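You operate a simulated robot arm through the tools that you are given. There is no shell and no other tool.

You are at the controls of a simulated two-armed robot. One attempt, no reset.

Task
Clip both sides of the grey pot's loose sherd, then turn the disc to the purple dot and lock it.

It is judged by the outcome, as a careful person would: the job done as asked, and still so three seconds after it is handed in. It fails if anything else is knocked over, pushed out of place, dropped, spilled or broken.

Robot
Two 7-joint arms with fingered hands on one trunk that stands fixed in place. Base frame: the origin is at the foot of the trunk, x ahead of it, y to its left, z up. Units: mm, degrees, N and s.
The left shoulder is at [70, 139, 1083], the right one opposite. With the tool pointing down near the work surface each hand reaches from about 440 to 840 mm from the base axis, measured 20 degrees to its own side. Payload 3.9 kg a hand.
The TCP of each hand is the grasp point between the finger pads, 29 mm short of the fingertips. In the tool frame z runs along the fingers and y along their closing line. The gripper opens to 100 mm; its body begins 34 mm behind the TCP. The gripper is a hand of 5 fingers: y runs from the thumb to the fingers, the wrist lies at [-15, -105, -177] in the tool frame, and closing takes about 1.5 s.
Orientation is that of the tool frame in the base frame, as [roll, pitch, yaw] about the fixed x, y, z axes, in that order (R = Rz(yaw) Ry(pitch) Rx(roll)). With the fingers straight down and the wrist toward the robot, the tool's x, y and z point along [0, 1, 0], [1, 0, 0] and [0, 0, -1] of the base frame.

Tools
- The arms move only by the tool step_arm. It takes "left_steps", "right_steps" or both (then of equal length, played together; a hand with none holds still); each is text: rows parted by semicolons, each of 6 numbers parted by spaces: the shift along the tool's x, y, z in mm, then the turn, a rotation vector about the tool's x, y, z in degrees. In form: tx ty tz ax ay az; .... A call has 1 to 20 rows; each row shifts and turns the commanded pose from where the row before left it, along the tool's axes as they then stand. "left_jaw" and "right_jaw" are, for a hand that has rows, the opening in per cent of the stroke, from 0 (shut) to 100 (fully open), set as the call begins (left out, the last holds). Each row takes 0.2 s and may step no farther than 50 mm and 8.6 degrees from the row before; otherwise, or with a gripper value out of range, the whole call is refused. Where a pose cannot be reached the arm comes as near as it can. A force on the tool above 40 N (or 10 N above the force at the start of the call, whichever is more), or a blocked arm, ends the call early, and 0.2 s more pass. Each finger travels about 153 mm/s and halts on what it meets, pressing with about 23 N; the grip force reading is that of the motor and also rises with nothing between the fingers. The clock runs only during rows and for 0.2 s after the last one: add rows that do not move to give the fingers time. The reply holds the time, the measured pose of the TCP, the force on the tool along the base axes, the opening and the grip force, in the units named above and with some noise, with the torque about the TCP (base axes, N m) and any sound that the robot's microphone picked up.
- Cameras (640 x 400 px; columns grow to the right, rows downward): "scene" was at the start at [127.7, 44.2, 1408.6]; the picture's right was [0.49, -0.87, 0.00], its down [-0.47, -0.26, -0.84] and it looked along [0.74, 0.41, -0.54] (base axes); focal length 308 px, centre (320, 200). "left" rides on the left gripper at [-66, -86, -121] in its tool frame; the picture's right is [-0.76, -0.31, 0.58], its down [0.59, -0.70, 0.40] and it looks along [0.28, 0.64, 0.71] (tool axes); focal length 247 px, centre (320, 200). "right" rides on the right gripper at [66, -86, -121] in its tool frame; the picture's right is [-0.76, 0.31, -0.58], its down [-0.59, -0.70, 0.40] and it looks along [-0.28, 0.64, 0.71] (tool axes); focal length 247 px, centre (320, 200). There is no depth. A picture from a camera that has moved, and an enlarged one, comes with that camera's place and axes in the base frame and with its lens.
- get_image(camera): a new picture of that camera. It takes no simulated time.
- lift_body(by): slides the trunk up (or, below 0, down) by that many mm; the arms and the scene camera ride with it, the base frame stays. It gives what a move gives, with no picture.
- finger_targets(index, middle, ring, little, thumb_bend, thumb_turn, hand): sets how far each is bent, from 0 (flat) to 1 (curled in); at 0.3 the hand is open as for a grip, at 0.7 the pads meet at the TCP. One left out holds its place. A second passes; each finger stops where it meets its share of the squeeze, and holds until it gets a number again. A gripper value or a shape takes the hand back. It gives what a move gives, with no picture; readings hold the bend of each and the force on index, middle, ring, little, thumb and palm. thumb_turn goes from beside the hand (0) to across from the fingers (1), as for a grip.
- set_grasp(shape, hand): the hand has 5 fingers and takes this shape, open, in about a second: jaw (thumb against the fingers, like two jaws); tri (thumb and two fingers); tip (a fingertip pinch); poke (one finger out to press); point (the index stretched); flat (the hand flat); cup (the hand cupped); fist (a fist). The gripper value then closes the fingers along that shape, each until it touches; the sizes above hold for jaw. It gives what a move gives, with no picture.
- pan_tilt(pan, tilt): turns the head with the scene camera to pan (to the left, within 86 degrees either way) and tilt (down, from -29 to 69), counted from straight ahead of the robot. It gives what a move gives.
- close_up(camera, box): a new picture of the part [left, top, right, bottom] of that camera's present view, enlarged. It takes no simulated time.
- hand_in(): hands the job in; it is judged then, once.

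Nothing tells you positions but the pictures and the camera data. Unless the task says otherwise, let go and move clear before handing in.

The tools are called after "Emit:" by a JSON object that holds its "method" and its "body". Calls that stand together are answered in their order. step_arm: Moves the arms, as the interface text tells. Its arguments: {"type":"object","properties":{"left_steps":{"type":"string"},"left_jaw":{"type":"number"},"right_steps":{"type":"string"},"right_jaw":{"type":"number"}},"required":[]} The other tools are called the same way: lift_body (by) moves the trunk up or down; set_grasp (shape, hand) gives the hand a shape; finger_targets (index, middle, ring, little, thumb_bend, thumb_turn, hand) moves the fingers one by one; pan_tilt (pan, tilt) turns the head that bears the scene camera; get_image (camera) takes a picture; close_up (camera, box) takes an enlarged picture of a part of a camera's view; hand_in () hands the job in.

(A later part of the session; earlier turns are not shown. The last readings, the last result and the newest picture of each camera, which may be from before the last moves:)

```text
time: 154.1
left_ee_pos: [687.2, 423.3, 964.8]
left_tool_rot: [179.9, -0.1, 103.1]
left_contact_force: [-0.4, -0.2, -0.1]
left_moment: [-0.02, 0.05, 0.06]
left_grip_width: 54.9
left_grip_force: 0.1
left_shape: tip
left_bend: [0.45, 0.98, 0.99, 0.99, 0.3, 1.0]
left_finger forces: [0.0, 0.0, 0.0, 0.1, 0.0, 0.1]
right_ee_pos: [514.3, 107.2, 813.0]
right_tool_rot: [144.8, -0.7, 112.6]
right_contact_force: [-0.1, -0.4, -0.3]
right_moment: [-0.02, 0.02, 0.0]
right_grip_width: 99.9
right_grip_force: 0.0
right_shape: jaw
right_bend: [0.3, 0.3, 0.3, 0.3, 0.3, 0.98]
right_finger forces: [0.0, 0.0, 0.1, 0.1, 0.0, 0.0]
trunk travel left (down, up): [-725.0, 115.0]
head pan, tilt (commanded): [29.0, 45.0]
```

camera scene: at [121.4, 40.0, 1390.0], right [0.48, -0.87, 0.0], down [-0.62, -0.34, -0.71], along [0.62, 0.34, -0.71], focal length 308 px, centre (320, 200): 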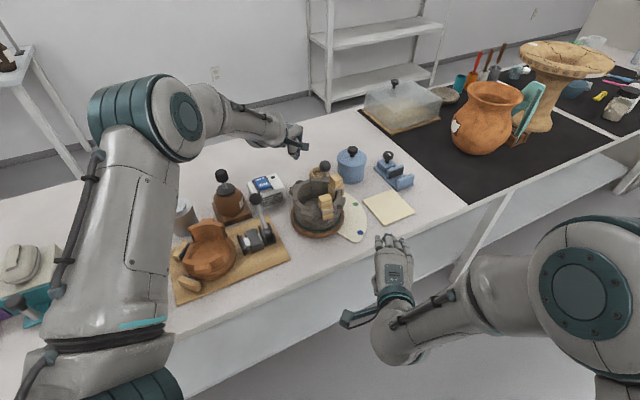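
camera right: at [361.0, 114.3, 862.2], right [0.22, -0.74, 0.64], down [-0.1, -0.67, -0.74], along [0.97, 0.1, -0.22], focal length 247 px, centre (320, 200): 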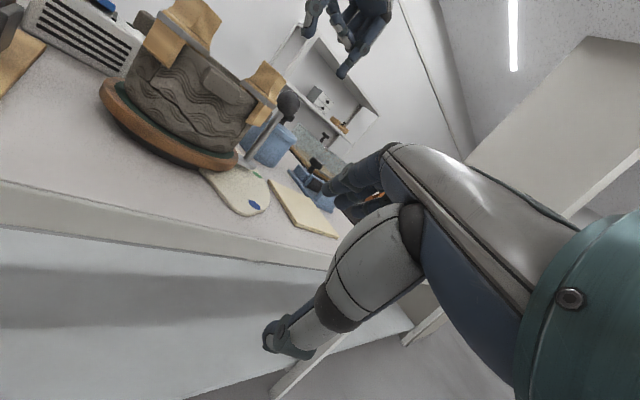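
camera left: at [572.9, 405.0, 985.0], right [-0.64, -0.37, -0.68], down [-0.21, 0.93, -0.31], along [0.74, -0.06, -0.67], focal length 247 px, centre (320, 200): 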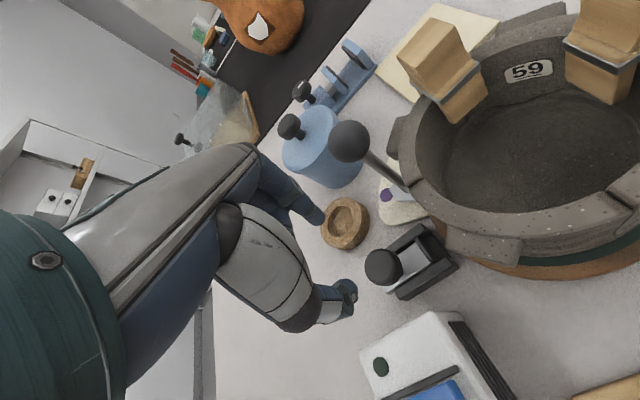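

Emit:
{"method": "step_arm", "body": {"left_steps": "-43.2 -1.35 0 0 0 0; -43.2 -1.35 0 0 0 0; 0 0 0 0 0 0; 0 0 0 0 0 0"}}

Emit:
{"method": "close_up", "body": {"camera": "left", "box": [340, 230, 440, 320]}}

```text
time: 155.1
left_ee_pos: [705.1, 338.6, 962.7]
left_tool_rot: [-179.9, 0.0, 103.1]
left_contact_force: [0.0, -0.7, -0.7]
left_moment: [-0.02, 0.0, -0.04]
left_grip_width: 55.0
left_grip_force: 0.0
left_shape: tip
left_bend: [0.45, 0.98, 0.99, 0.99, 0.3, 1.0]
left_finger forces: [0.1, 0.0, 0.0, 0.0, 0.0, 0.0]
right_ee_pos: [516.0, 107.1, 813.2]
right_tool_rot: [144.7, -0.7, 112.6]
right_contact_force: [0.3, -0.7, 0.0]
right_moment: [-0.02, -0.04, 0.01]
right_grip_width: 100.0
right_grip_force: 0.0
right_shape: jaw
right_bend: [0.3, 0.3, 0.3, 0.3, 0.3, 0.98]
right_finger forces: [0.1, 0.0, 0.1, 0.1, 0.1, 0.0]
trunk travel left (down, up): [-725.0, 115.0]
head pan, tilt (commanded): [29.0, 45.0]
```

```text
4.44 times, centred on (390, 275) of left
camera zoom: at [637.7, 254.6, 1083.6], right [-0.13, -0.81, -0.58], down [-0.82, 0.42, -0.4], along [0.56, 0.42, -0.71], focal length 1098 px, centre (9, -133)
```

zoom: 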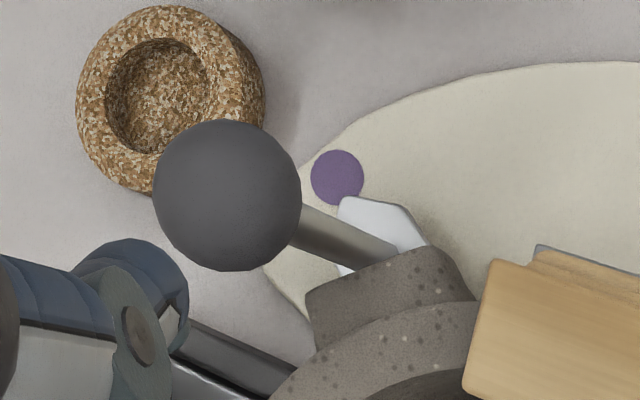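

Emit:
{"method": "step_arm", "body": {"left_steps": "0 -1.4 0 0 0 0; 0 0 30 0 0 0; 0 0 30 0 0 0; 0 0 21 0 0 0; 0 0 0 0 0 0"}}

Emit:
{"method": "step_arm", "body": {"left_steps": "0 0 0 0 0 0; 0 0 0 0 0 0; 0 0 0 0 0 0; 0 0 0 0 0 0; 0 0 0 0 0 0; 0 0 0 0 0 0; 0 0 0 0 0 0; 0 0 0 0 0 0", "left_jaw": 0}}

Emit:
{"method": "close_up", "body": {"camera": "left", "box": [370, 230, 420, 280]}}

Emit:
{"method": "step_arm", "body": {"left_steps": "1 0 0 0 0 0; 1 0 0 0 0 0; 1 0 0 0 0 0; 0 0 0 0 0 0"}}

Emit:
{"method": "close_up", "body": {"camera": "left", "box": [370, 230, 420, 280]}}

```text
time: 156.3
left_ee_pos: [703.8, 336.4, 883.8]
left_tool_rot: [-180.0, 0.0, 103.0]
left_contact_force: [-0.5, -0.3, -0.2]
left_moment: [0.03, 0.01, -0.01]
left_grip_width: 54.6
left_grip_force: 0.0
left_shape: tip
left_bend: [0.45, 0.98, 0.99, 0.99, 0.3, 1.0]
left_finger forces: [0.1, 0.1, 0.1, 0.1, 0.0, 0.1]
right_ee_pos: [514.6, 108.1, 813.3]
right_tool_rot: [144.8, -0.7, 112.7]
right_contact_force: [1.4, 0.0, -0.7]
right_moment: [0.04, 0.0, 0.01]
right_grip_width: 99.8
right_grip_force: 0.1
right_shape: jaw
right_bend: [0.3, 0.3, 0.3, 0.3, 0.3, 0.98]
right_finger forces: [0.0, 0.0, 0.0, 0.0, 0.0, 0.0]
trunk travel left (down, up): [-725.0, 115.0]
head pan, tilt (commanded): [29.0, 45.0]
```

```text
time: 158.1
left_ee_pos: [704.1, 337.7, 882.2]
left_tool_rot: [179.9, 0.1, 103.0]
left_contact_force: [0.2, 0.2, -0.4]
left_moment: [0.02, -0.03, 0.03]
left_grip_width: 22.4
left_grip_force: 22.1
left_shape: tip
left_bend: [0.56, 1.0, 1.0, 1.0, 0.56, 1.0]
left_finger forces: [17.3, 0.0, 0.0, 0.0, 17.2, 0.0]
right_ee_pos: [514.7, 107.3, 813.4]
right_tool_rot: [144.9, -0.8, 112.6]
right_contact_force: [-0.6, -0.5, -0.5]
right_moment: [0.0, 0.0, 0.01]
right_grip_width: 99.7
right_grip_force: 0.0
right_shape: jaw
right_bend: [0.3, 0.3, 0.3, 0.3, 0.3, 0.98]
right_finger forces: [0.0, 0.1, 0.1, 0.1, 0.0, 0.0]
trunk travel left (down, up): [-725.0, 115.0]
head pan, tilt (commanded): [29.0, 45.0]
```

```text
8.00 times, centred on (395, 255) of left
camera zoom: at [636.8, 253.8, 1004.0], right [-0.13, -0.81, -0.58], down [-0.82, 0.42, -0.4], along [0.56, 0.42, -0.71], focal length 1976 px, centre (-280, -240)
```

zoom: 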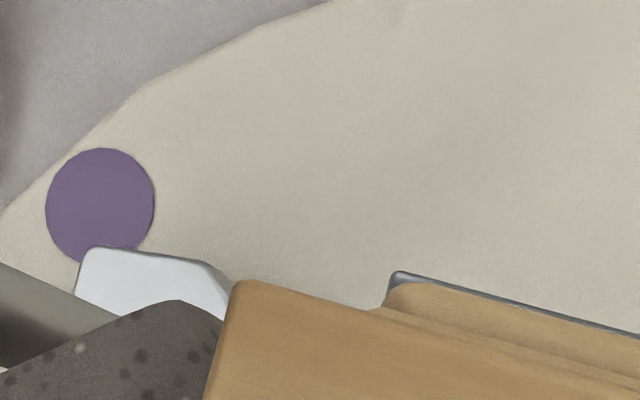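

```text
time: 159.1
left_ee_pos: [702.9, 340.7, 882.5]
left_tool_rot: [179.9, 0.0, 103.1]
left_contact_force: [3.7, -0.5, 1.3]
left_moment: [0.02, -0.13, 0.04]
left_grip_width: 22.0
left_grip_force: 23.3
left_shape: tip
left_bend: [0.56, 1.0, 1.0, 1.0, 0.73, 1.0]
left_finger forces: [19.8, 0.0, 0.0, 0.0, 17.5, 0.1]
right_ee_pos: [515.2, 108.0, 812.5]
right_tool_rot: [144.8, -0.7, 112.7]
right_contact_force: [-0.5, -0.5, -0.4]
right_moment: [0.03, 0.01, -0.02]
right_grip_width: 99.8
right_grip_force: 0.1
right_shape: jaw
right_bend: [0.3, 0.3, 0.3, 0.3, 0.3, 0.98]
right_finger forces: [0.0, 0.1, 0.0, 0.0, 0.0, 0.0]
trunk travel left (down, up): [-725.0, 115.0]
head pan, tilt (commanded): [29.0, 45.0]
```

```text
8.00 times, centred on (395, 255) of left
camera zoom: at [635.2, 257.0, 1003.7], right [-0.13, -0.81, -0.58], down [-0.82, 0.41, -0.4], along [0.56, 0.42, -0.71], focal length 1976 px, centre (-280, -240)
```

zoom: 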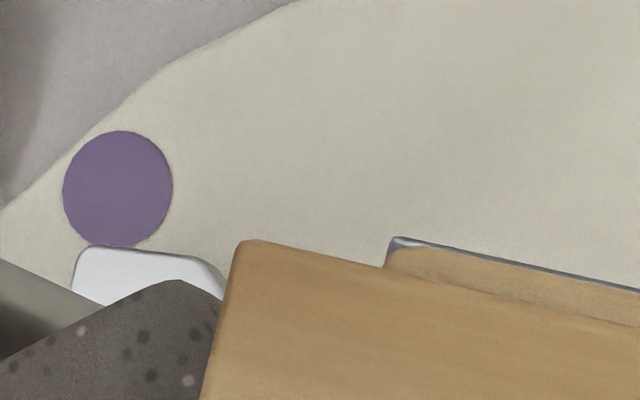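

Brake off, the disc follows the hand with hardly any drag. The pointer is now ~1.5° past the dot; I'll bring it back 2.2 mm and check.

Emit:
{"method": "step_arm", "body": {"left_steps": "-1.1 0 0 0 0 0; -1.1 0 0 0 0 0; 0 0 0 0 0 0; 0 0 0 0 0 0"}}

Emit:
{"method": "close_up", "body": {"camera": "left", "box": [370, 230, 420, 280]}}

Emit:
{"method": "close_up", "body": {"camera": "left", "box": [270, 180, 470, 340]}}

```text
time: 160.1
left_ee_pos: [701.8, 338.4, 883.4]
left_tool_rot: [180.0, 0.0, 103.0]
left_contact_force: [4.9, 0.9, 2.3]
left_moment: [0.07, -0.19, 0.01]
left_grip_width: 22.1
left_grip_force: 22.9
left_shape: tip
left_bend: [0.56, 1.0, 1.0, 1.0, 0.73, 1.0]
left_finger forces: [21.1, 0.0, 0.0, 0.1, 16.6, 0.0]
right_ee_pos: [514.0, 106.8, 812.9]
right_tool_rot: [144.9, -0.7, 112.6]
right_contact_force: [-0.2, -0.6, 0.3]
right_moment: [0.0, 0.0, 0.01]
right_grip_width: 99.8
right_grip_force: 0.0
right_shape: jaw
right_bend: [0.3, 0.3, 0.3, 0.3, 0.3, 0.98]
right_finger forces: [0.0, 0.1, 0.0, 0.0, 0.0, 0.0]
trunk travel left (down, up): [-725.0, 115.0]
head pan, tilt (commanded): [29.0, 45.0]
```

```text
8.00 times, centred on (395, 255) of left
camera zoom: at [635.4, 254.8, 1003.4], right [-0.13, -0.81, -0.58], down [-0.82, 0.42, -0.4], along [0.56, 0.42, -0.71], focal length 1976 px, centre (-280, -240)
```

zoom: 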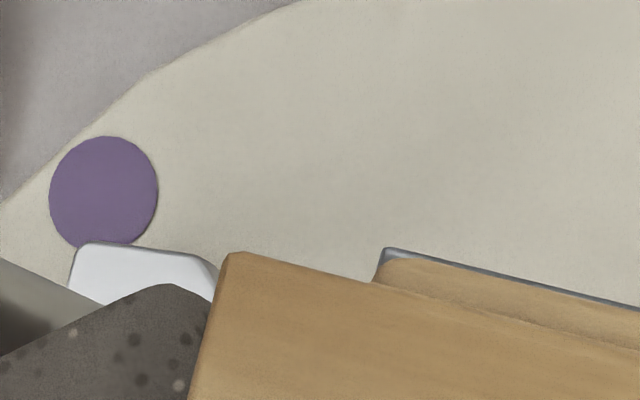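

```text
2.50 times, centred on (370, 260) of left
camera zoom: at [635.4, 254.8, 1003.4], right [-0.13, -0.81, -0.58], down [-0.82, 0.42, -0.4], along [0.56, 0.42, -0.71], focal length 617 px, centre (195, 50)
```

zoom: 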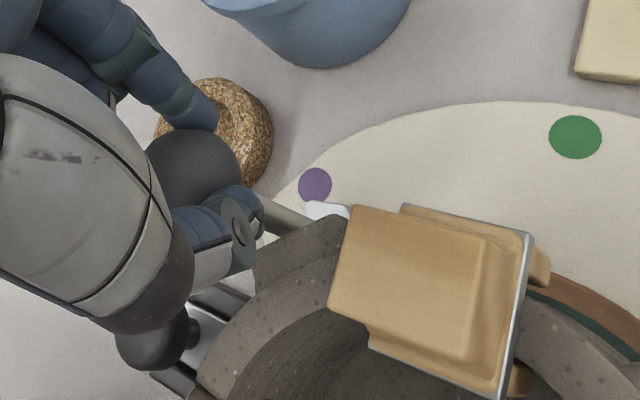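

The pointer is at ~16.1° versus the dot's ~15.7°. I'll release and rise straight up, then verify.

Emit:
{"method": "step_arm", "body": {"left_steps": "0 0 0 0 0 0; 0 0 0 0 0 0; 0 0 0 0 0 0; 0 0 0 0 0 0; 0 0 -25 0 0 0; 0 0 -30 0 0 0; 0 0 -26 0 0 0; 0 0 0 0 0 0", "left_jaw": 55}}

Emit:
{"method": "close_up", "body": {"camera": "left", "box": [340, 230, 440, 320]}}

```text
time: 161.9
left_ee_pos: [702.6, 339.4, 962.0]
left_tool_rot: [-179.9, 0.0, 103.0]
left_contact_force: [-0.2, 0.5, 0.4]
left_moment: [-0.02, 0.03, 0.0]
left_grip_width: 54.9
left_grip_force: 0.1
left_shape: tip
left_bend: [0.45, 0.98, 0.99, 0.99, 0.3, 1.0]
left_finger forces: [0.0, 0.0, 0.0, 0.0, 0.1, 0.0]
right_ee_pos: [515.5, 108.3, 813.4]
right_tool_rot: [144.7, -0.7, 112.7]
right_contact_force: [0.3, 0.2, -0.6]
right_moment: [-0.01, 0.0, 0.02]
right_grip_width: 100.0
right_grip_force: 0.0
right_shape: jaw
right_bend: [0.3, 0.3, 0.3, 0.3, 0.3, 0.98]
right_finger forces: [0.0, 0.1, 0.1, 0.0, 0.1, 0.0]
trunk travel left (down, up): [-725.0, 115.0]
head pan, tilt (commanded): [29.0, 45.0]
```

```text
4.44 times, centred on (390, 275) of left
camera zoom: at [634.6, 256.7, 1083.1], right [-0.13, -0.81, -0.58], down [-0.82, 0.42, -0.4], along [0.56, 0.42, -0.71], focal length 1098 px, centre (9, -133)
```

zoom: 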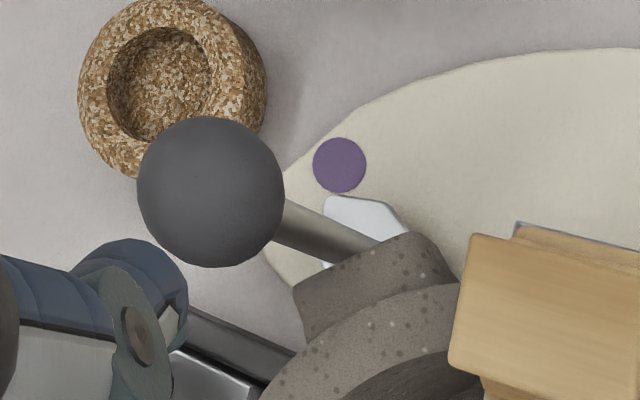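

Release let the free disc drift ~1.5° past the dot. I'll correct by a light one-sided push on the ball with the closed fingertips, which won't drag it on withdrawal.

Emit:
{"method": "step_arm", "body": {"left_steps": "39.1 0.3 0 0 0 0; 0 0 0 0 0 0; 0 0 0 0 0 0; 0 0 0 0 0 0; 0 0 0 0 0 0; 0 0 0 0 0 0; 0 0 30 0 0 0; 0 0 30 0 0 0; 0 0 21 0 0 0; 0 0 0 0 0 0", "left_jaw": 0}}

Emit:
{"method": "close_up", "body": {"camera": "left", "box": [280, 170, 480, 330]}}

```text
time: 164.1
left_ee_pos: [694.4, 377.4, 884.1]
left_tool_rot: [179.9, 0.0, 103.0]
left_contact_force: [0.6, 1.0, 0.1]
left_moment: [-0.01, 0.03, -0.02]
left_grip_width: 0.0
left_grip_force: 22.4
left_shape: tip
left_bend: [0.7, 1.0, 1.0, 1.0, 0.7, 1.0]
left_finger forces: [0.1, 0.1, 0.0, 0.0, 0.0, 0.1]
right_ee_pos: [515.1, 106.1, 814.5]
right_tool_rot: [144.8, -0.8, 112.7]
right_contact_force: [-0.3, -0.2, -0.2]
right_moment: [0.0, 0.01, 0.01]
right_grip_width: 99.7
right_grip_force: 0.0
right_shape: jaw
right_bend: [0.3, 0.3, 0.3, 0.3, 0.3, 0.98]
right_finger forces: [0.0, 0.1, 0.0, 0.0, 0.0, 0.1]
trunk travel left (down, up): [-725.0, 115.0]
head pan, tilt (commanded): [29.0, 45.0]
```

```text
2.50 times, centred on (380, 250) of left
camera zoom: at [626.5, 294.9, 1003.9], right [-0.13, -0.81, -0.58], down [-0.82, 0.42, -0.4], along [0.56, 0.42, -0.71], focal length 617 px, centre (170, 75)
```

zoom: 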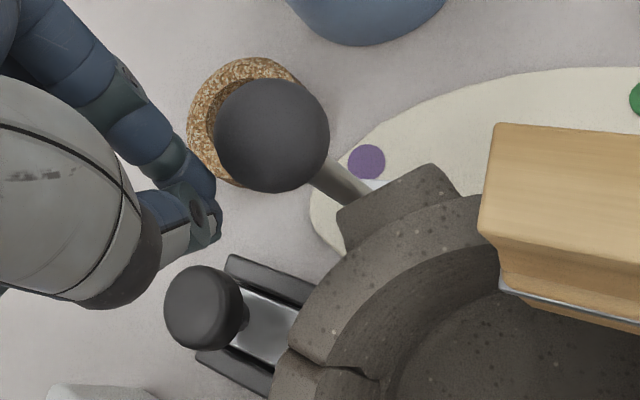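

Emit:
{"method": "step_arm", "body": {"left_steps": "-4 0 0 0 0 0; -4 0 0 0 0 0; -2 0 0 0 0 0; 0 0 0 0 0 0"}}

Emit:
{"method": "close_up", "body": {"camera": "left", "box": [280, 170, 480, 330]}}

Emit:
{"method": "close_up", "body": {"camera": "left", "box": [380, 200, 430, 250]}}

```text
time: 165.1
left_ee_pos: [696.6, 367.1, 883.7]
left_tool_rot: [-180.0, 0.0, 103.1]
left_contact_force: [0.0, -0.1, 0.1]
left_moment: [-0.02, 0.04, -0.01]
left_grip_width: 0.1
left_grip_force: 23.1
left_shape: tip
left_bend: [0.7, 1.0, 1.0, 1.0, 0.7, 1.0]
left_finger forces: [0.0, 0.1, 0.1, 0.1, 0.0, 0.0]
right_ee_pos: [514.6, 107.3, 812.2]
right_tool_rot: [144.8, -0.8, 112.7]
right_contact_force: [-0.4, -0.7, -0.4]
right_moment: [0.05, 0.0, 0.0]
right_grip_width: 100.1
right_grip_force: 0.1
right_shape: jaw
right_bend: [0.3, 0.3, 0.3, 0.3, 0.3, 0.98]
right_finger forces: [0.1, 0.0, 0.1, 0.1, 0.0, 0.0]
trunk travel left (down, up): [-725.0, 115.0]
head pan, tilt (commanded): [29.0, 45.0]
```

```text
2.50 times, centred on (380, 250) of left
camera zoom: at [628.5, 283.9, 1003.5], right [-0.13, -0.81, -0.58], down [-0.82, 0.41, -0.4], along [0.56, 0.42, -0.71], focal length 617 px, centre (170, 75)
```

zoom: 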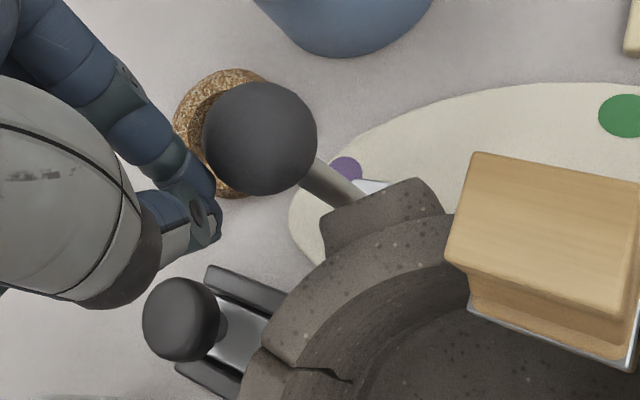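

```text
8.00 times, centred on (405, 225) of left
camera zoom: at [628.5, 283.9, 1003.5], right [-0.13, -0.81, -0.58], down [-0.82, 0.41, -0.4], along [0.56, 0.42, -0.71], focal length 1976 px, centre (-360, 0)
```

zoom: 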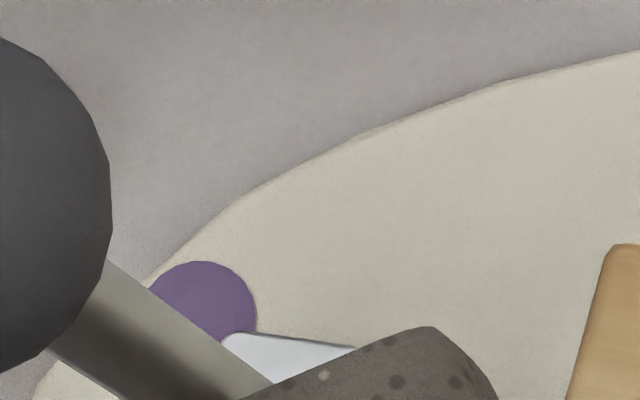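

The nearly free disc moved further than intended (pointer now ~13°). I'll go to the other side of the ball and nudge it back in small, watched steps.

Emit:
{"method": "step_arm", "body": {"left_steps": "3 0 0 0 0 0; 0 0 -30 0 0 0; 0 0 -30 0 0 0; -37.1 -0.5 0 0 0 0; -37.1 -0.5 0 0 0 0; 0 0 30 0 0 0; 0 0 30 0 0 0; 0 0 0 0 0 0"}}

Emit:
{"method": "close_up", "body": {"camera": "left", "box": [260, 180, 460, 340]}}

```text
time: 166.9
left_ee_pos: [712.0, 295.1, 883.4]
left_tool_rot: [179.9, 0.0, 103.1]
left_contact_force: [-0.1, -0.1, -0.2]
left_moment: [-0.02, 0.04, 0.02]
left_grip_width: 0.2
left_grip_force: 23.4
left_shape: tip
left_bend: [0.7, 1.0, 1.0, 1.0, 0.7, 1.0]
left_finger forces: [0.0, 0.1, 0.0, 0.1, 0.0, 0.1]
right_ee_pos: [515.1, 107.1, 813.4]
right_tool_rot: [144.8, -0.6, 112.6]
right_contact_force: [-0.7, -0.4, 0.9]
right_moment: [0.01, 0.03, -0.01]
right_grip_width: 100.1
right_grip_force: 0.1
right_shape: jaw
right_bend: [0.3, 0.3, 0.3, 0.3, 0.3, 0.98]
right_finger forces: [0.0, 0.0, 0.1, 0.1, 0.0, 0.1]
trunk travel left (down, up): [-725.0, 115.0]
head pan, tilt (commanded): [29.0, 45.0]
```

```text
2.50 times, centred on (360, 260) of left
camera zoom: at [643.7, 212.7, 1004.9], right [-0.13, -0.81, -0.58], down [-0.82, 0.41, -0.4], along [0.56, 0.42, -0.71], focal length 617 px, centre (220, 50)
```

zoom: 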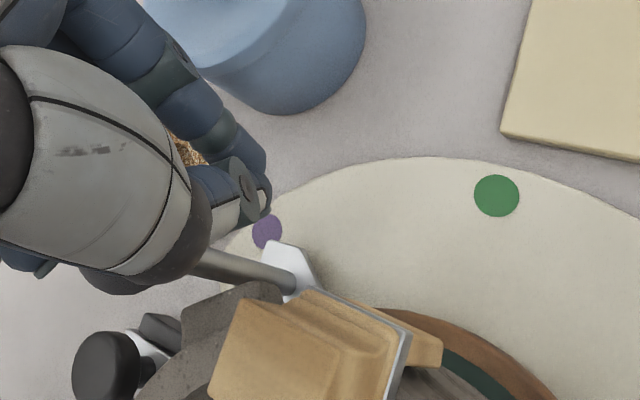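

Emit:
{"method": "step_arm", "body": {"left_steps": "2.5 0 0 0 0 0; 2.5 0 0 0 0 0; 2.5 0 0 0 0 0; 0 0 0 0 0 0"}}

Emit:
{"method": "close_up", "body": {"camera": "left", "box": [320, 220, 400, 290]}}

```text
time: 167.9
left_ee_pos: [710.3, 304.5, 884.8]
left_tool_rot: [180.0, 0.0, 103.0]
left_contact_force: [-0.4, 0.2, 0.4]
left_moment: [0.01, 0.0, 0.01]
left_grip_width: 0.0
left_grip_force: 22.9
left_shape: tip
left_bend: [0.7, 1.0, 1.0, 1.0, 0.7, 1.0]
left_finger forces: [0.1, 0.1, 0.0, 0.0, 0.0, 0.1]
right_ee_pos: [515.5, 106.7, 813.9]
right_tool_rot: [144.8, -0.7, 112.5]
right_contact_force: [-0.2, -0.1, 0.3]
right_moment: [0.02, -0.02, -0.01]
right_grip_width: 100.0
right_grip_force: 0.1
right_shape: jaw
right_bend: [0.3, 0.3, 0.3, 0.3, 0.3, 0.98]
right_finger forces: [0.0, 0.0, 0.0, 0.0, 0.0, 0.0]
trunk travel left (down, up): [-725.0, 115.0]
head pan, tilt (commanded): [29.0, 45.0]
```

```text
5.71 times, centred on (360, 255) of left
camera zoom: at [642.4, 220.6, 1004.2], right [-0.13, -0.81, -0.58], down [-0.82, 0.42, -0.4], along [0.56, 0.42, -0.71], focal length 1411 px, centre (91, -114)
```

zoom: 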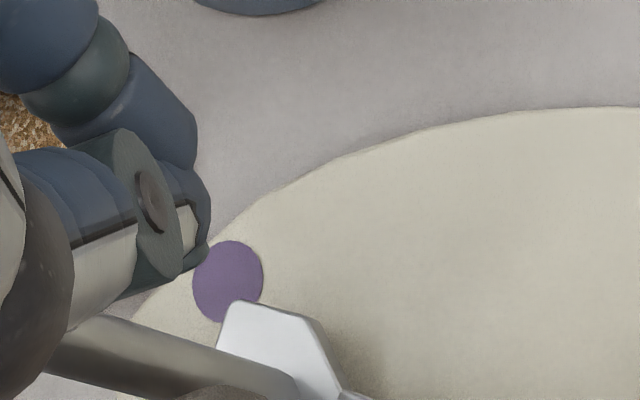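

Emit:
{"method": "step_arm", "body": {"left_steps": "2.5 0 0 0 0 0; 2.5 0 0 0 0 0; 0 0 0 0 0 0"}}

Emit:
{"method": "close_up", "body": {"camera": "left", "box": [320, 220, 400, 290]}}

```text
time: 168.7
left_ee_pos: [707.8, 308.3, 883.3]
left_tool_rot: [-180.0, 0.1, 103.0]
left_contact_force: [-0.3, -0.1, -0.2]
left_moment: [0.04, 0.01, 0.0]
left_grip_width: 0.0
left_grip_force: 23.3
left_shape: tip
left_bend: [0.7, 1.0, 1.0, 1.0, 0.7, 1.0]
left_finger forces: [0.0, 0.0, 0.0, 0.1, 0.0, 0.1]
right_ee_pos: [516.5, 108.5, 812.8]
right_tool_rot: [144.7, -0.7, 112.6]
right_contact_force: [-0.5, -0.4, 0.2]
right_moment: [-0.03, -0.01, -0.02]
right_grip_width: 99.9
right_grip_force: 0.1
right_shape: jaw
right_bend: [0.3, 0.3, 0.3, 0.3, 0.3, 0.98]
right_finger forces: [0.1, 0.0, 0.0, 0.0, 0.1, 0.0]
trunk travel left (down, up): [-725.0, 115.0]
head pan, tilt (commanded): [29.0, 45.0]
```

```text
5.71 times, centred on (360, 255) of left
camera zoom: at [640.9, 225.7, 1004.3], right [-0.13, -0.81, -0.58], down [-0.82, 0.42, -0.4], along [0.56, 0.42, -0.71], focal length 1411 px, centre (91, -114)
```

zoom: 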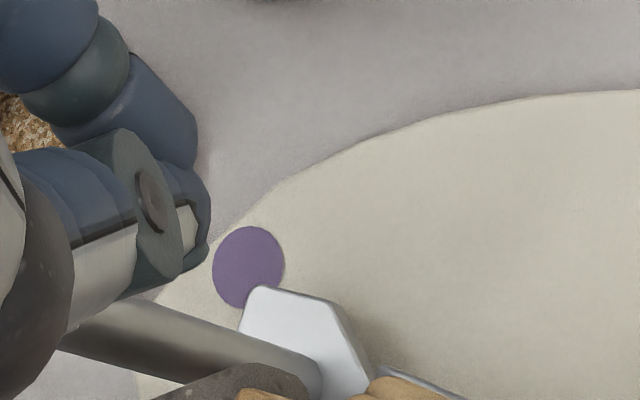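

Emit:
{"method": "step_arm", "body": {"left_steps": "2.5 0 0 0 0 0; 2.5 0 0 0 0 0; 0 0 0 0 0 0"}}

Emit:
{"method": "close_up", "body": {"camera": "left", "box": [330, 210, 410, 280]}}

```text
time: 169.5
left_ee_pos: [706.6, 314.7, 883.6]
left_tool_rot: [-180.0, 0.0, 103.0]
left_contact_force: [0.3, -1.4, -0.8]
left_moment: [0.0, 0.0, 0.02]
left_grip_width: 0.0
left_grip_force: 23.4
left_shape: tip
left_bend: [0.7, 1.0, 1.0, 1.0, 0.7, 1.0]
left_finger forces: [0.0, 0.0, 0.2, 0.1, 0.1, 0.0]
right_ee_pos: [515.5, 107.9, 812.7]
right_tool_rot: [144.8, -0.8, 112.7]
right_contact_force: [0.1, 0.8, -0.3]
right_moment: [0.03, 0.0, 0.02]
right_grip_width: 100.0
right_grip_force: 0.2
right_shape: jaw
right_bend: [0.3, 0.3, 0.3, 0.3, 0.3, 0.98]
right_finger forces: [0.1, 0.0, 0.0, 0.1, 0.0, 0.0]
trunk travel left (down, up): [-725.0, 115.0]
head pan, tilt (commanded): [29.0, 45.0]
```

```text
5.71 times, centred on (370, 245) of left
camera zoom: at [640.1, 231.1, 1004.3], right [-0.13, -0.81, -0.58], down [-0.82, 0.42, -0.4], along [0.56, 0.42, -0.71], focal length 1411 px, centre (34, -57)
```

zoom: 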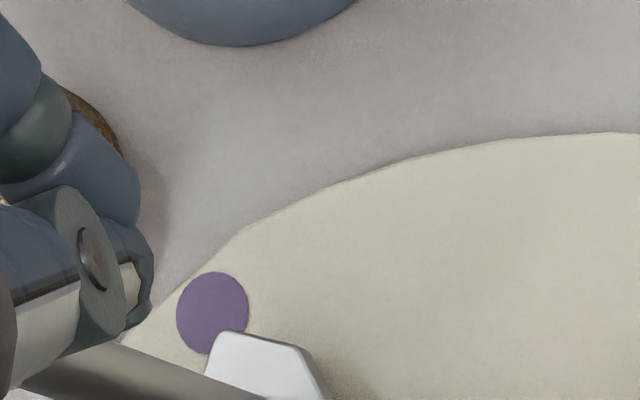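

Emit:
{"method": "step_arm", "body": {"left_steps": "1.5 0 0 0 0 0; 1.5 0 0 0 0 0; 0 0 0 0 0 0"}}

Emit:
{"method": "close_up", "body": {"camera": "left", "box": [330, 210, 410, 280]}}

```text
time: 170.3
left_ee_pos: [706.4, 316.7, 883.4]
left_tool_rot: [180.0, 0.0, 102.9]
left_contact_force: [0.0, -0.1, -0.3]
left_moment: [0.03, -0.01, -0.03]
left_grip_width: 0.0
left_grip_force: 23.4
left_shape: tip
left_bend: [0.7, 1.0, 1.0, 1.0, 0.7, 1.0]
left_finger forces: [0.0, 0.0, 0.1, 0.0, 0.1, 0.0]
right_ee_pos: [514.9, 108.0, 813.4]
right_tool_rot: [144.8, -0.8, 112.7]
right_contact_force: [0.6, -1.0, -0.1]
right_moment: [-0.02, 0.04, 0.02]
right_grip_width: 99.8
right_grip_force: 0.0
right_shape: jaw
right_bend: [0.3, 0.3, 0.3, 0.3, 0.3, 0.98]
right_finger forces: [0.1, 0.0, 0.0, 0.0, 0.0, 0.1]
trunk travel left (down, up): [-725.0, 115.0]
head pan, tilt (commanded): [29.0, 45.0]
```

```text
5.71 times, centred on (370, 245) of left
camera zoom: at [639.0, 233.7, 1004.4], right [-0.13, -0.81, -0.58], down [-0.82, 0.42, -0.4], along [0.56, 0.42, -0.71], focal length 1411 px, centre (34, -57)
```

zoom: 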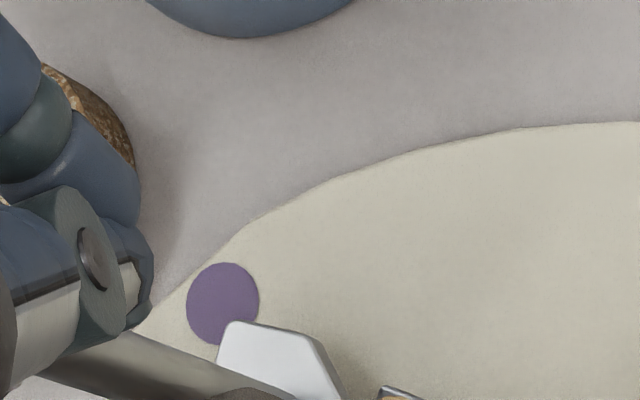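

Emit:
{"method": "step_arm", "body": {"left_steps": "1.5 0 0 0 0 0; 1.5 0 0 0 0 0; 1 0 0 0 0 0; 0 0 0 0 0 0"}}

Emit:
{"method": "close_up", "body": {"camera": "left", "box": [330, 210, 410, 280]}}

Emit:
{"method": "close_up", "body": {"camera": "scene", "box": [290, 130, 370, 210]}}

```text
time: 171.3
left_ee_pos: [705.8, 320.5, 883.6]
left_tool_rot: [179.9, 0.0, 103.0]
left_contact_force: [0.0, -0.2, 0.3]
left_moment: [-0.01, -0.01, 0.01]
left_grip_width: 0.0
left_grip_force: 22.7
left_shape: tip
left_bend: [0.7, 1.0, 1.0, 1.0, 0.7, 1.0]
left_finger forces: [0.0, 0.0, 0.0, 0.1, 0.1, 0.1]
right_ee_pos: [514.1, 108.8, 813.3]
right_tool_rot: [144.9, -0.7, 112.8]
right_contact_force: [-0.2, -0.4, 0.3]
right_moment: [0.01, 0.02, 0.01]
right_grip_width: 100.2
right_grip_force: 0.1
right_shape: jaw
right_bend: [0.3, 0.3, 0.3, 0.3, 0.3, 0.98]
right_finger forces: [0.1, 0.0, 0.1, 0.0, 0.0, 0.0]
trunk travel left (down, up): [-725.0, 115.0]
head pan, tilt (commanded): [29.0, 45.0]
```

```text
5.71 times, centred on (370, 245) of left
camera zoom: at [637.9, 237.6, 1004.2], right [-0.13, -0.81, -0.58], down [-0.82, 0.42, -0.4], along [0.56, 0.42, -0.71], focal length 1411 px, centre (34, -57)
```

zoom: 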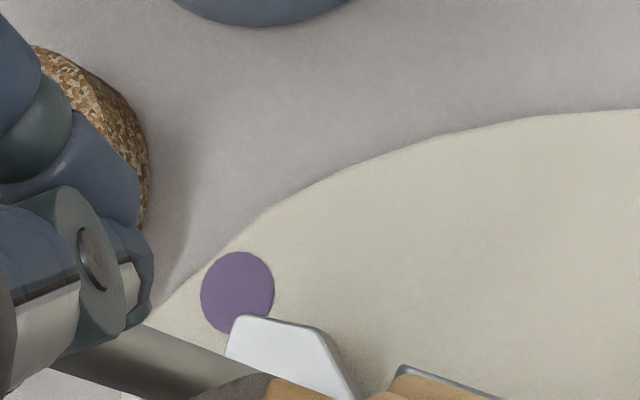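

```text
5.00 times, centred on (330, 170) of scene
camera zoom: at [120.9, 40.1, 1390.0], right [0.48, -0.87, 0.0], down [-0.62, -0.34, -0.71], along [0.62, 0.34, -0.71], focal length 1541 px, centre (270, 350)
```

zoom: 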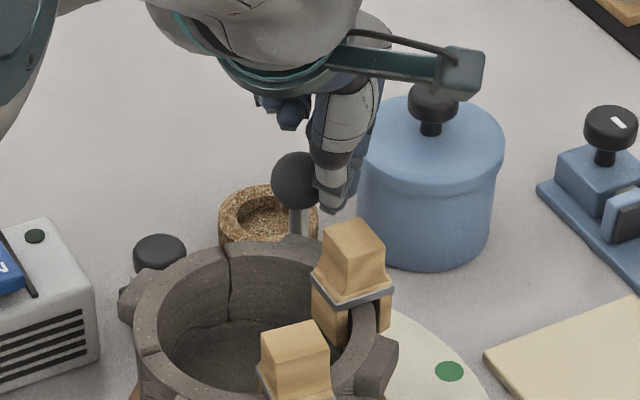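

Emit:
{"method": "step_arm", "body": {"left_steps": "1 0 0 0 0 0; 1 0 0 0 0 0; 1 0 0 0 0 0; 0 0 0 0 0 0"}}

Emit:
{"method": "close_up", "body": {"camera": "left", "box": [340, 210, 420, 280]}}

```text
time: 172.3
left_ee_pos: [705.8, 324.0, 882.5]
left_tool_rot: [-180.0, 0.1, 103.0]
left_contact_force: [0.4, -0.6, -1.0]
left_moment: [-0.02, 0.01, -0.02]
left_grip_width: 0.0
left_grip_force: 22.6
left_shape: tip
left_bend: [0.7, 1.0, 1.0, 1.0, 0.7, 1.0]
left_finger forces: [0.1, 0.0, 0.0, 0.1, 0.0, 0.1]
right_ee_pos: [515.9, 106.9, 812.5]
right_tool_rot: [144.8, -0.8, 112.6]
right_contact_force: [-0.6, -0.1, -0.1]
right_moment: [0.01, 0.01, 0.0]
right_grip_width: 100.0
right_grip_force: 0.1
right_shape: jaw
right_bend: [0.3, 0.3, 0.3, 0.3, 0.3, 0.98]
right_finger forces: [0.0, 0.0, 0.0, 0.0, 0.0, 0.0]
trunk travel left (down, up): [-725.0, 115.0]
head pan, tilt (commanded): [29.0, 45.0]
```

```text
5.71 times, centred on (380, 245) of left
camera zoom: at [637.6, 240.6, 1003.6], right [-0.13, -0.81, -0.58], down [-0.82, 0.42, -0.4], along [0.56, 0.42, -0.71], focal length 1411 px, centre (-23, -57)
```

zoom: 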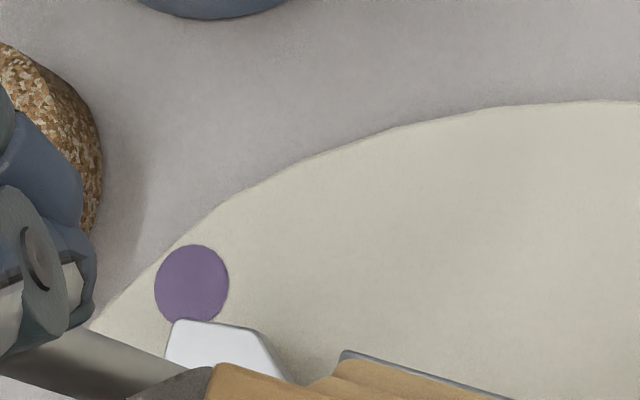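

The pointer is at ~15.3°, the dot at ~15.6°. A final 0.4 mm, then withdraw backward and up.

Emit:
{"method": "step_arm", "body": {"left_steps": "0.4 0 0 0 0 0; 0 0 0 0 0 0; -2 0 0 0 0 0; -8 0 0 0 0 0; -10 0 -10 0 0 0; 0 0 -35 0 0 0; 0 0 -35 0 0 0; 0 0 0 0 0 0"}}

Emit:
{"method": "close_up", "body": {"camera": "left", "box": [300, 210, 400, 300]}}

Emit:
{"method": "get_image", "body": {"camera": "left"}}

```text
time: 174.1
left_ee_pos: [710.4, 305.0, 963.9]
left_tool_rot: [-179.9, 0.0, 103.1]
left_contact_force: [0.4, 1.5, 1.0]
left_moment: [0.03, 0.0, -0.01]
left_grip_width: 0.1
left_grip_force: 22.7
left_shape: tip
left_bend: [0.7, 1.0, 1.0, 1.0, 0.7, 1.0]
left_finger forces: [0.0, 0.0, 0.1, 0.0, 0.0, 0.0]
right_ee_pos: [515.6, 108.2, 813.1]
right_tool_rot: [144.8, -0.7, 112.7]
right_contact_force: [1.2, 0.5, 0.2]
right_moment: [0.03, -0.04, -0.03]
right_grip_width: 100.0
right_grip_force: 0.0
right_shape: jaw
right_bend: [0.3, 0.3, 0.3, 0.3, 0.3, 0.98]
right_finger forces: [0.0, 0.1, 0.1, 0.0, 0.0, 0.0]
trunk travel left (down, up): [-725.0, 115.0]
head pan, tilt (commanded): [29.0, 45.0]
```

```text
4.44 times, centred on (350, 255) of left
camera zoom: at [643.0, 222.3, 1084.4], right [-0.13, -0.81, -0.58], down [-0.82, 0.41, -0.4], along [0.56, 0.42, -0.71], focal length 1098 px, centre (187, -44)
```

zoom: 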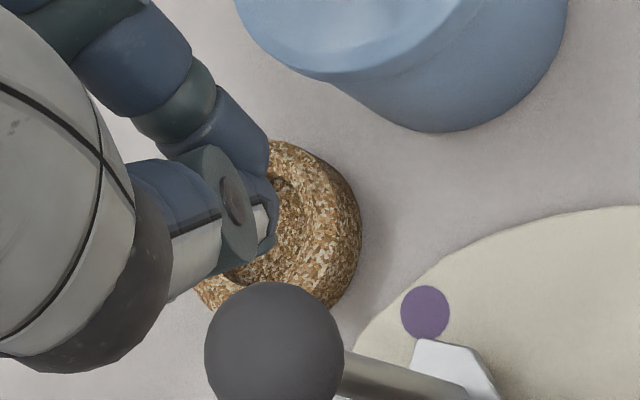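

```text
taken
camera left: at [643.0, 222.3, 1084.4], right [-0.13, -0.81, -0.58], down [-0.82, 0.41, -0.4], along [0.56, 0.42, -0.71], focal length 247 px, centre (320, 200)
```

left: 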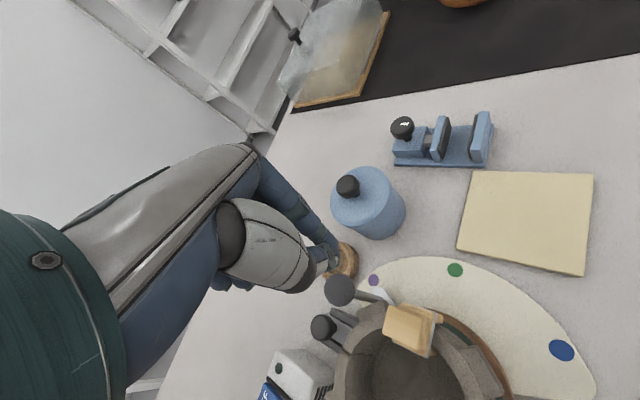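

The pointer is aligned (≈0.3°). Now I'll push the slide home: fingers closed, yaw 65°, tilted 20°, approaching behind the knob's new place at about (689,426).

Emit:
{"method": "step_arm", "body": {"left_steps": "0 0 0 0 0 7.6; 0 0 0 0 0 7.6; 0 0 0 0 0 7.6; 0 0 0 0 0 7.6; 0 0 0 0 0 7.6; 0 0 0 0 6.67 0; 0 0 0 0 6.67 0; 0 0 0 0 6.66 0; 21.8 -16.2 30.3 0 0 0; 21.8 -16.2 30.3 0 0 0; 21.8 -16.2 30.3 0 0 0; 21.8 -16.2 30.3 0 0 0; 0 0 0 0 0 0; 0 0 0 0 0 0"}}

Emit:
{"method": "get_image", "body": {"camera": "left"}}

Emit:
{"method": "close_up", "body": {"camera": "left", "box": [290, 160, 470, 320]}}

```text
time: 177.1
left_ee_pos: [702.3, 445.7, 879.1]
left_tool_rot: [180.0, -20.0, 65.1]
left_contact_force: [-0.5, -0.3, -0.5]
left_moment: [-0.02, 0.0, -0.03]
left_grip_width: 0.1
left_grip_force: 22.6
left_shape: tip
left_bend: [0.7, 1.0, 1.0, 1.0, 0.7, 1.0]
left_finger forces: [0.0, 0.0, 0.1, 0.0, 0.1, 0.1]
right_ee_pos: [514.7, 107.0, 814.7]
right_tool_rot: [144.8, -0.6, 112.6]
right_contact_force: [0.3, 0.8, -0.5]
right_moment: [0.01, 0.01, -0.01]
right_grip_width: 99.9
right_grip_force: 0.0
right_shape: jaw
right_bend: [0.3, 0.3, 0.3, 0.3, 0.3, 0.98]
right_finger forces: [0.1, 0.0, 0.0, 0.0, 0.1, 0.1]
trunk travel left (down, up): [-725.0, 115.0]
head pan, tilt (commanded): [29.0, 45.0]
```

```text
taken
camera left: at [582.6, 387.6, 970.2], right [-0.5, -0.34, -0.8], down [-0.35, 0.92, -0.17], along [0.8, 0.19, -0.57], focal length 247 px, centre (320, 200)
```

left: 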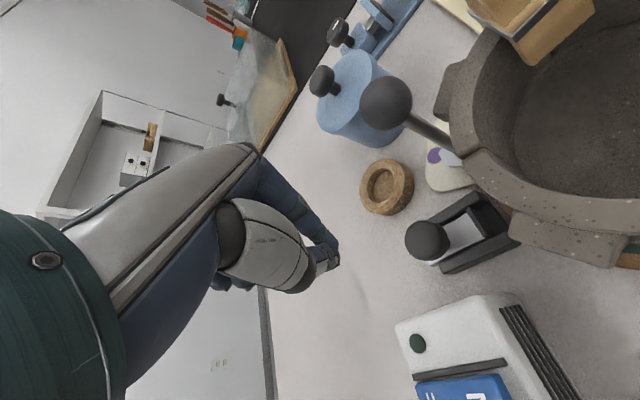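

```text
2.50 times, centred on (380, 240) of left
camera zoom: at [582.6, 387.6, 970.2], right [-0.5, -0.34, -0.8], down [-0.35, 0.92, -0.17], along [0.8, 0.19, -0.57], focal length 617 px, centre (170, 100)
```

zoom: 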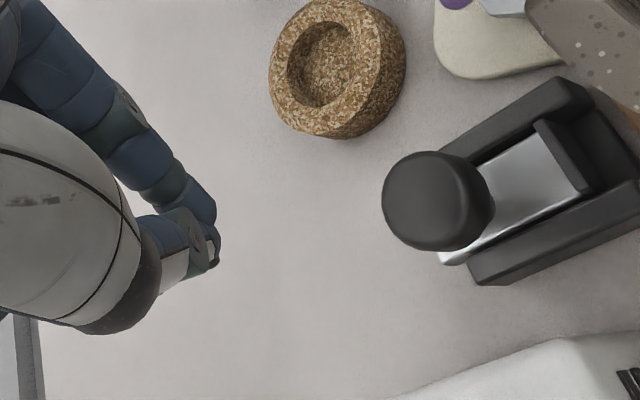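

Emit:
{"method": "step_arm", "body": {"left_steps": "-7 0 19.3 0 0 0; -7 0 19.3 0 0 0; -7 0 19.3 0 0 0; -7 0 19.2 0 0 0; 0 0 0 0 0 0"}}

Emit:
{"method": "close_up", "body": {"camera": "left", "box": [290, 160, 470, 320]}}

```text
time: 178.3
left_ee_pos: [702.3, 444.6, 796.0]
left_tool_rot: [180.0, -20.1, 65.1]
left_contact_force: [0.1, -0.4, -0.3]
left_moment: [0.01, 0.0, -0.01]
left_grip_width: 0.3
left_grip_force: 23.4
left_shape: tip
left_bend: [0.7, 1.0, 1.0, 1.0, 0.7, 1.0]
left_finger forces: [0.0, 0.0, 0.0, 0.1, 0.0, 0.1]
right_ee_pos: [515.0, 106.3, 814.1]
right_tool_rot: [144.8, -0.7, 112.5]
right_contact_force: [0.9, -1.0, 0.1]
right_moment: [0.01, 0.02, 0.01]
right_grip_width: 99.7
right_grip_force: 0.1
right_shape: jaw
right_bend: [0.3, 0.3, 0.3, 0.3, 0.3, 0.98]
right_finger forces: [0.0, 0.0, 0.0, 0.0, 0.0, 0.1]
trunk travel left (down, up): [-725.0, 115.0]
head pan, tilt (commanded): [29.0, 45.0]
```

```text
2.50 times, centred on (380, 240) of left
camera zoom: at [582.3, 387.5, 887.3], right [-0.49, -0.34, -0.8], down [-0.35, 0.92, -0.17], along [0.8, 0.19, -0.57], focal length 617 px, centre (170, 100)
```

zoom: 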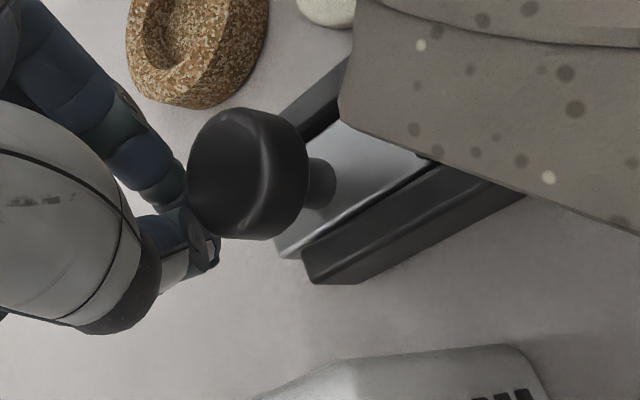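

Now I push the knob inward along the rails in small steps.

Emit:
{"method": "step_arm", "body": {"left_steps": "-2.78 -0.52 -1.01 0 0 0; -2.78 -0.52 -1.01 0 0 0; -2.78 -0.52 -1.01 0 0 0; -2.78 -0.52 -1.01 0 0 0; -2.78 -0.52 -1.01 0 0 0; 0 0 0 0 0 0"}}

Emit:
{"method": "close_up", "body": {"camera": "left", "box": [290, 160, 470, 320]}}

```text
time: 179.7
left_ee_pos: [694.8, 433.8, 797.0]
left_tool_rot: [179.9, -20.0, 65.1]
left_contact_force: [0.0, -0.5, -0.2]
left_moment: [-0.04, 0.0, 0.03]
left_grip_width: 0.2
left_grip_force: 22.8
left_shape: tip
left_bend: [0.7, 1.0, 1.0, 1.0, 0.7, 1.0]
left_finger forces: [0.0, 0.0, 0.0, 0.0, 0.1, 0.0]
right_ee_pos: [514.9, 107.8, 813.8]
right_tool_rot: [144.8, -0.7, 112.7]
right_contact_force: [0.3, -0.3, -0.5]
right_moment: [0.0, 0.04, 0.02]
right_grip_width: 99.9
right_grip_force: 0.0
right_shape: jaw
right_bend: [0.3, 0.3, 0.3, 0.3, 0.3, 0.98]
right_finger forces: [0.1, 0.0, 0.0, 0.0, 0.0, 0.0]
trunk travel left (down, up): [-725.0, 115.0]
head pan, tilt (commanded): [29.0, 45.0]
```

```text
2.50 times, centred on (380, 240) of left
camera zoom: at [574.1, 375.4, 887.7], right [-0.49, -0.34, -0.8], down [-0.35, 0.92, -0.17], along [0.8, 0.19, -0.57], focal length 617 px, centre (170, 100)
```

zoom: 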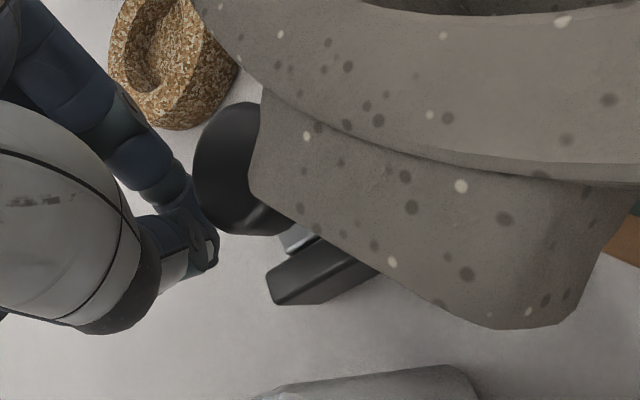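

Emit:
{"method": "step_arm", "body": {"left_steps": "-1.85 -0.35 -0.67 0 0 0; -1.85 -0.35 -0.67 0 0 0; -1.85 -0.35 -0.67 0 0 0; 0 0 0 0 0 0"}}

Emit:
{"method": "close_up", "body": {"camera": "left", "box": [290, 160, 470, 320]}}

```text
time: 180.7
left_ee_pos: [690.6, 427.0, 796.5]
left_tool_rot: [180.0, -20.0, 65.1]
left_contact_force: [1.2, 1.0, -0.2]
left_moment: [0.03, -0.02, 0.01]
left_grip_width: 0.1
left_grip_force: 23.0
left_shape: tip
left_bend: [0.7, 1.0, 1.0, 1.0, 0.7, 1.0]
left_finger forces: [1.1, 0.0, 0.0, 0.0, 0.0, 0.0]
right_ee_pos: [514.4, 108.3, 812.7]
right_tool_rot: [144.8, -0.7, 112.7]
right_contact_force: [1.2, 0.2, 0.2]
right_moment: [0.01, 0.01, -0.02]
right_grip_width: 99.8
right_grip_force: 0.2
right_shape: jaw
right_bend: [0.3, 0.3, 0.3, 0.3, 0.3, 0.98]
right_finger forces: [0.0, 0.1, 0.0, 0.0, 0.0, 0.0]
trunk travel left (down, up): [-725.0, 115.0]
head pan, tilt (commanded): [29.0, 45.0]
```

```text
2.50 times, centred on (380, 240) of left
camera zoom: at [571.1, 370.2, 887.5], right [-0.49, -0.34, -0.8], down [-0.35, 0.92, -0.17], along [0.8, 0.19, -0.57], focal length 617 px, centre (170, 100)
```

zoom: 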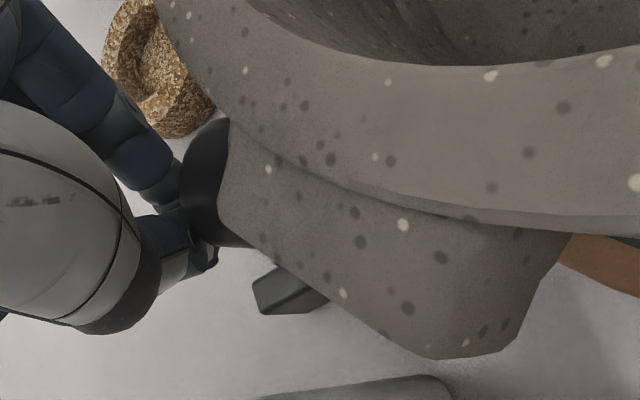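

Emit:
{"method": "step_arm", "body": {"left_steps": "-1.39 -0.26 -0.51 0 0 0; -1.39 -0.26 -0.51 0 0 0; -1.39 -0.26 -0.51 0 0 0; 0 0 0 0 0 0"}}

Emit:
{"method": "step_arm", "body": {"left_steps": "-1.39 -0.26 -0.51 0 0 0; -1.39 -0.26 -0.51 0 0 0; 0 0 0 0 0 0"}}

```text
time: 181.7
left_ee_pos: [689.2, 425.0, 796.9]
left_tool_rot: [179.8, -20.1, 65.3]
left_contact_force: [12.2, 14.5, 5.2]
left_moment: [0.05, -0.12, 0.07]
left_grip_width: 0.0
left_grip_force: 22.9
left_shape: tip
left_bend: [0.7, 1.0, 1.0, 1.0, 0.7, 1.0]
left_finger forces: [14.6, 0.1, 0.1, 0.1, 0.0, 0.0]
right_ee_pos: [515.9, 109.0, 812.4]
right_tool_rot: [144.9, -0.7, 112.5]
right_contact_force: [0.5, 0.1, -0.1]
right_moment: [-0.03, 0.04, 0.02]
right_grip_width: 100.0
right_grip_force: 0.1
right_shape: jaw
right_bend: [0.3, 0.3, 0.3, 0.3, 0.3, 0.98]
right_finger forces: [0.0, 0.1, 0.0, 0.0, 0.1, 0.0]
trunk travel left (down, up): [-725.0, 115.0]
head pan, tilt (commanded): [29.0, 45.0]
```

```text
time: 182.5
left_ee_pos: [688.8, 422.2, 795.8]
left_tool_rot: [179.8, -20.1, 65.3]
left_contact_force: [16.7, 19.1, 5.8]
left_moment: [0.13, -0.13, 0.03]
left_grip_width: 0.0
left_grip_force: 22.8
left_shape: tip
left_bend: [0.7, 1.0, 1.0, 1.0, 0.7, 1.0]
left_finger forces: [15.9, 0.1, 0.0, 0.1, 0.0, 0.0]
right_ee_pos: [515.9, 109.1, 812.3]
right_tool_rot: [144.9, -0.6, 112.7]
right_contact_force: [0.9, -0.4, 0.0]
right_moment: [0.02, 0.0, 0.0]
right_grip_width: 99.9
right_grip_force: 0.1
right_shape: jaw
right_bend: [0.3, 0.3, 0.3, 0.3, 0.3, 0.98]
right_finger forces: [0.1, 0.0, 0.0, 0.1, 0.0, 0.0]
trunk travel left (down, up): [-725.0, 115.0]
head pan, tilt (commanded): [29.0, 45.0]
```

The slide is home again against its inner stop (25 N), shoe on the disc. I'll withdraw and verify everything from above.

Emit:
{"method": "step_arm", "body": {"left_steps": "2.78 0.52 1.01 0 0 0; 3.7 0.7 1.35 0 0 0; 5.56 1.04 2.02 0 0 0; 7 0 -19.3 0 0 0; 7 0 -19.3 0 0 0; 14 0 -38.5 0 0 0; 14 0 -38.5 0 0 0; 0 0 0 0 0 0"}}

Emit:
{"method": "get_image", "body": {"camera": "left"}}

Emit:
{"method": "close_up", "body": {"camera": "left", "box": [370, 140, 530, 280]}}

```text
time: 184.3
left_ee_pos: [692.9, 431.8, 919.4]
left_tool_rot: [179.9, -19.9, 65.3]
left_contact_force: [0.5, 0.4, -0.2]
left_moment: [0.0, 0.0, 0.02]
left_grip_width: 0.0
left_grip_force: 23.4
left_shape: tip
left_bend: [0.7, 1.0, 1.0, 1.0, 0.7, 1.0]
left_finger forces: [0.0, 0.1, 0.1, 0.1, 0.0, 0.1]
right_ee_pos: [515.4, 109.1, 813.9]
right_tool_rot: [144.8, -0.7, 112.7]
right_contact_force: [1.0, 0.4, 0.6]
right_moment: [0.01, 0.0, -0.01]
right_grip_width: 100.0
right_grip_force: 0.0
right_shape: jaw
right_bend: [0.3, 0.3, 0.3, 0.3, 0.3, 0.98]
right_finger forces: [0.0, 0.0, 0.1, 0.1, 0.1, 0.0]
trunk travel left (down, up): [-725.0, 115.0]
head pan, tilt (commanded): [29.0, 45.0]
```

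```text
taken
camera left: at [572.9, 374.8, 1010.9], right [-0.5, -0.34, -0.8], down [-0.35, 0.92, -0.17], along [0.8, 0.19, -0.57], focal length 247 px, centre (320, 200)
```

left: 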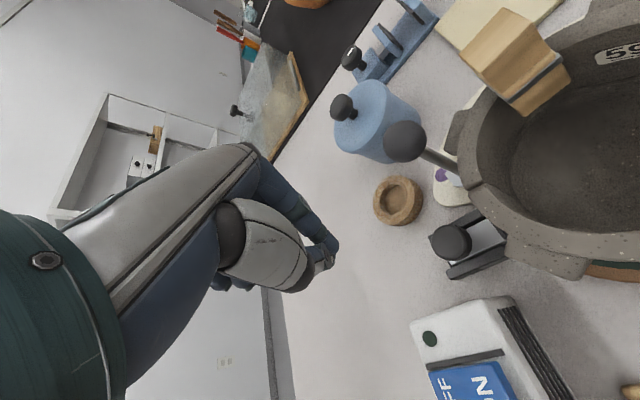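

```text
2.86 times, centred on (450, 210) of left
camera zoom: at [572.9, 374.8, 1010.9], right [-0.5, -0.34, -0.8], down [-0.35, 0.92, -0.17], along [0.8, 0.19, -0.57], focal length 706 px, centre (-51, 171)
```

zoom: 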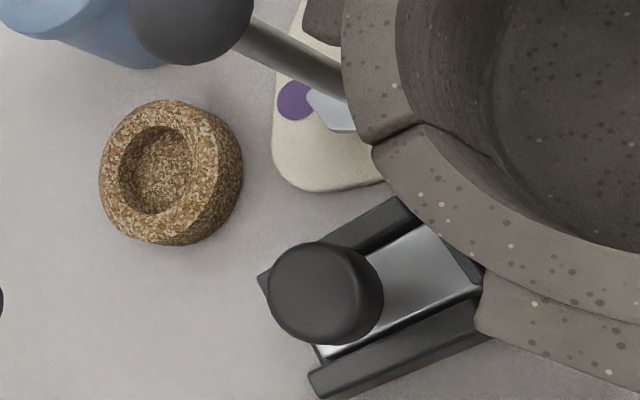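

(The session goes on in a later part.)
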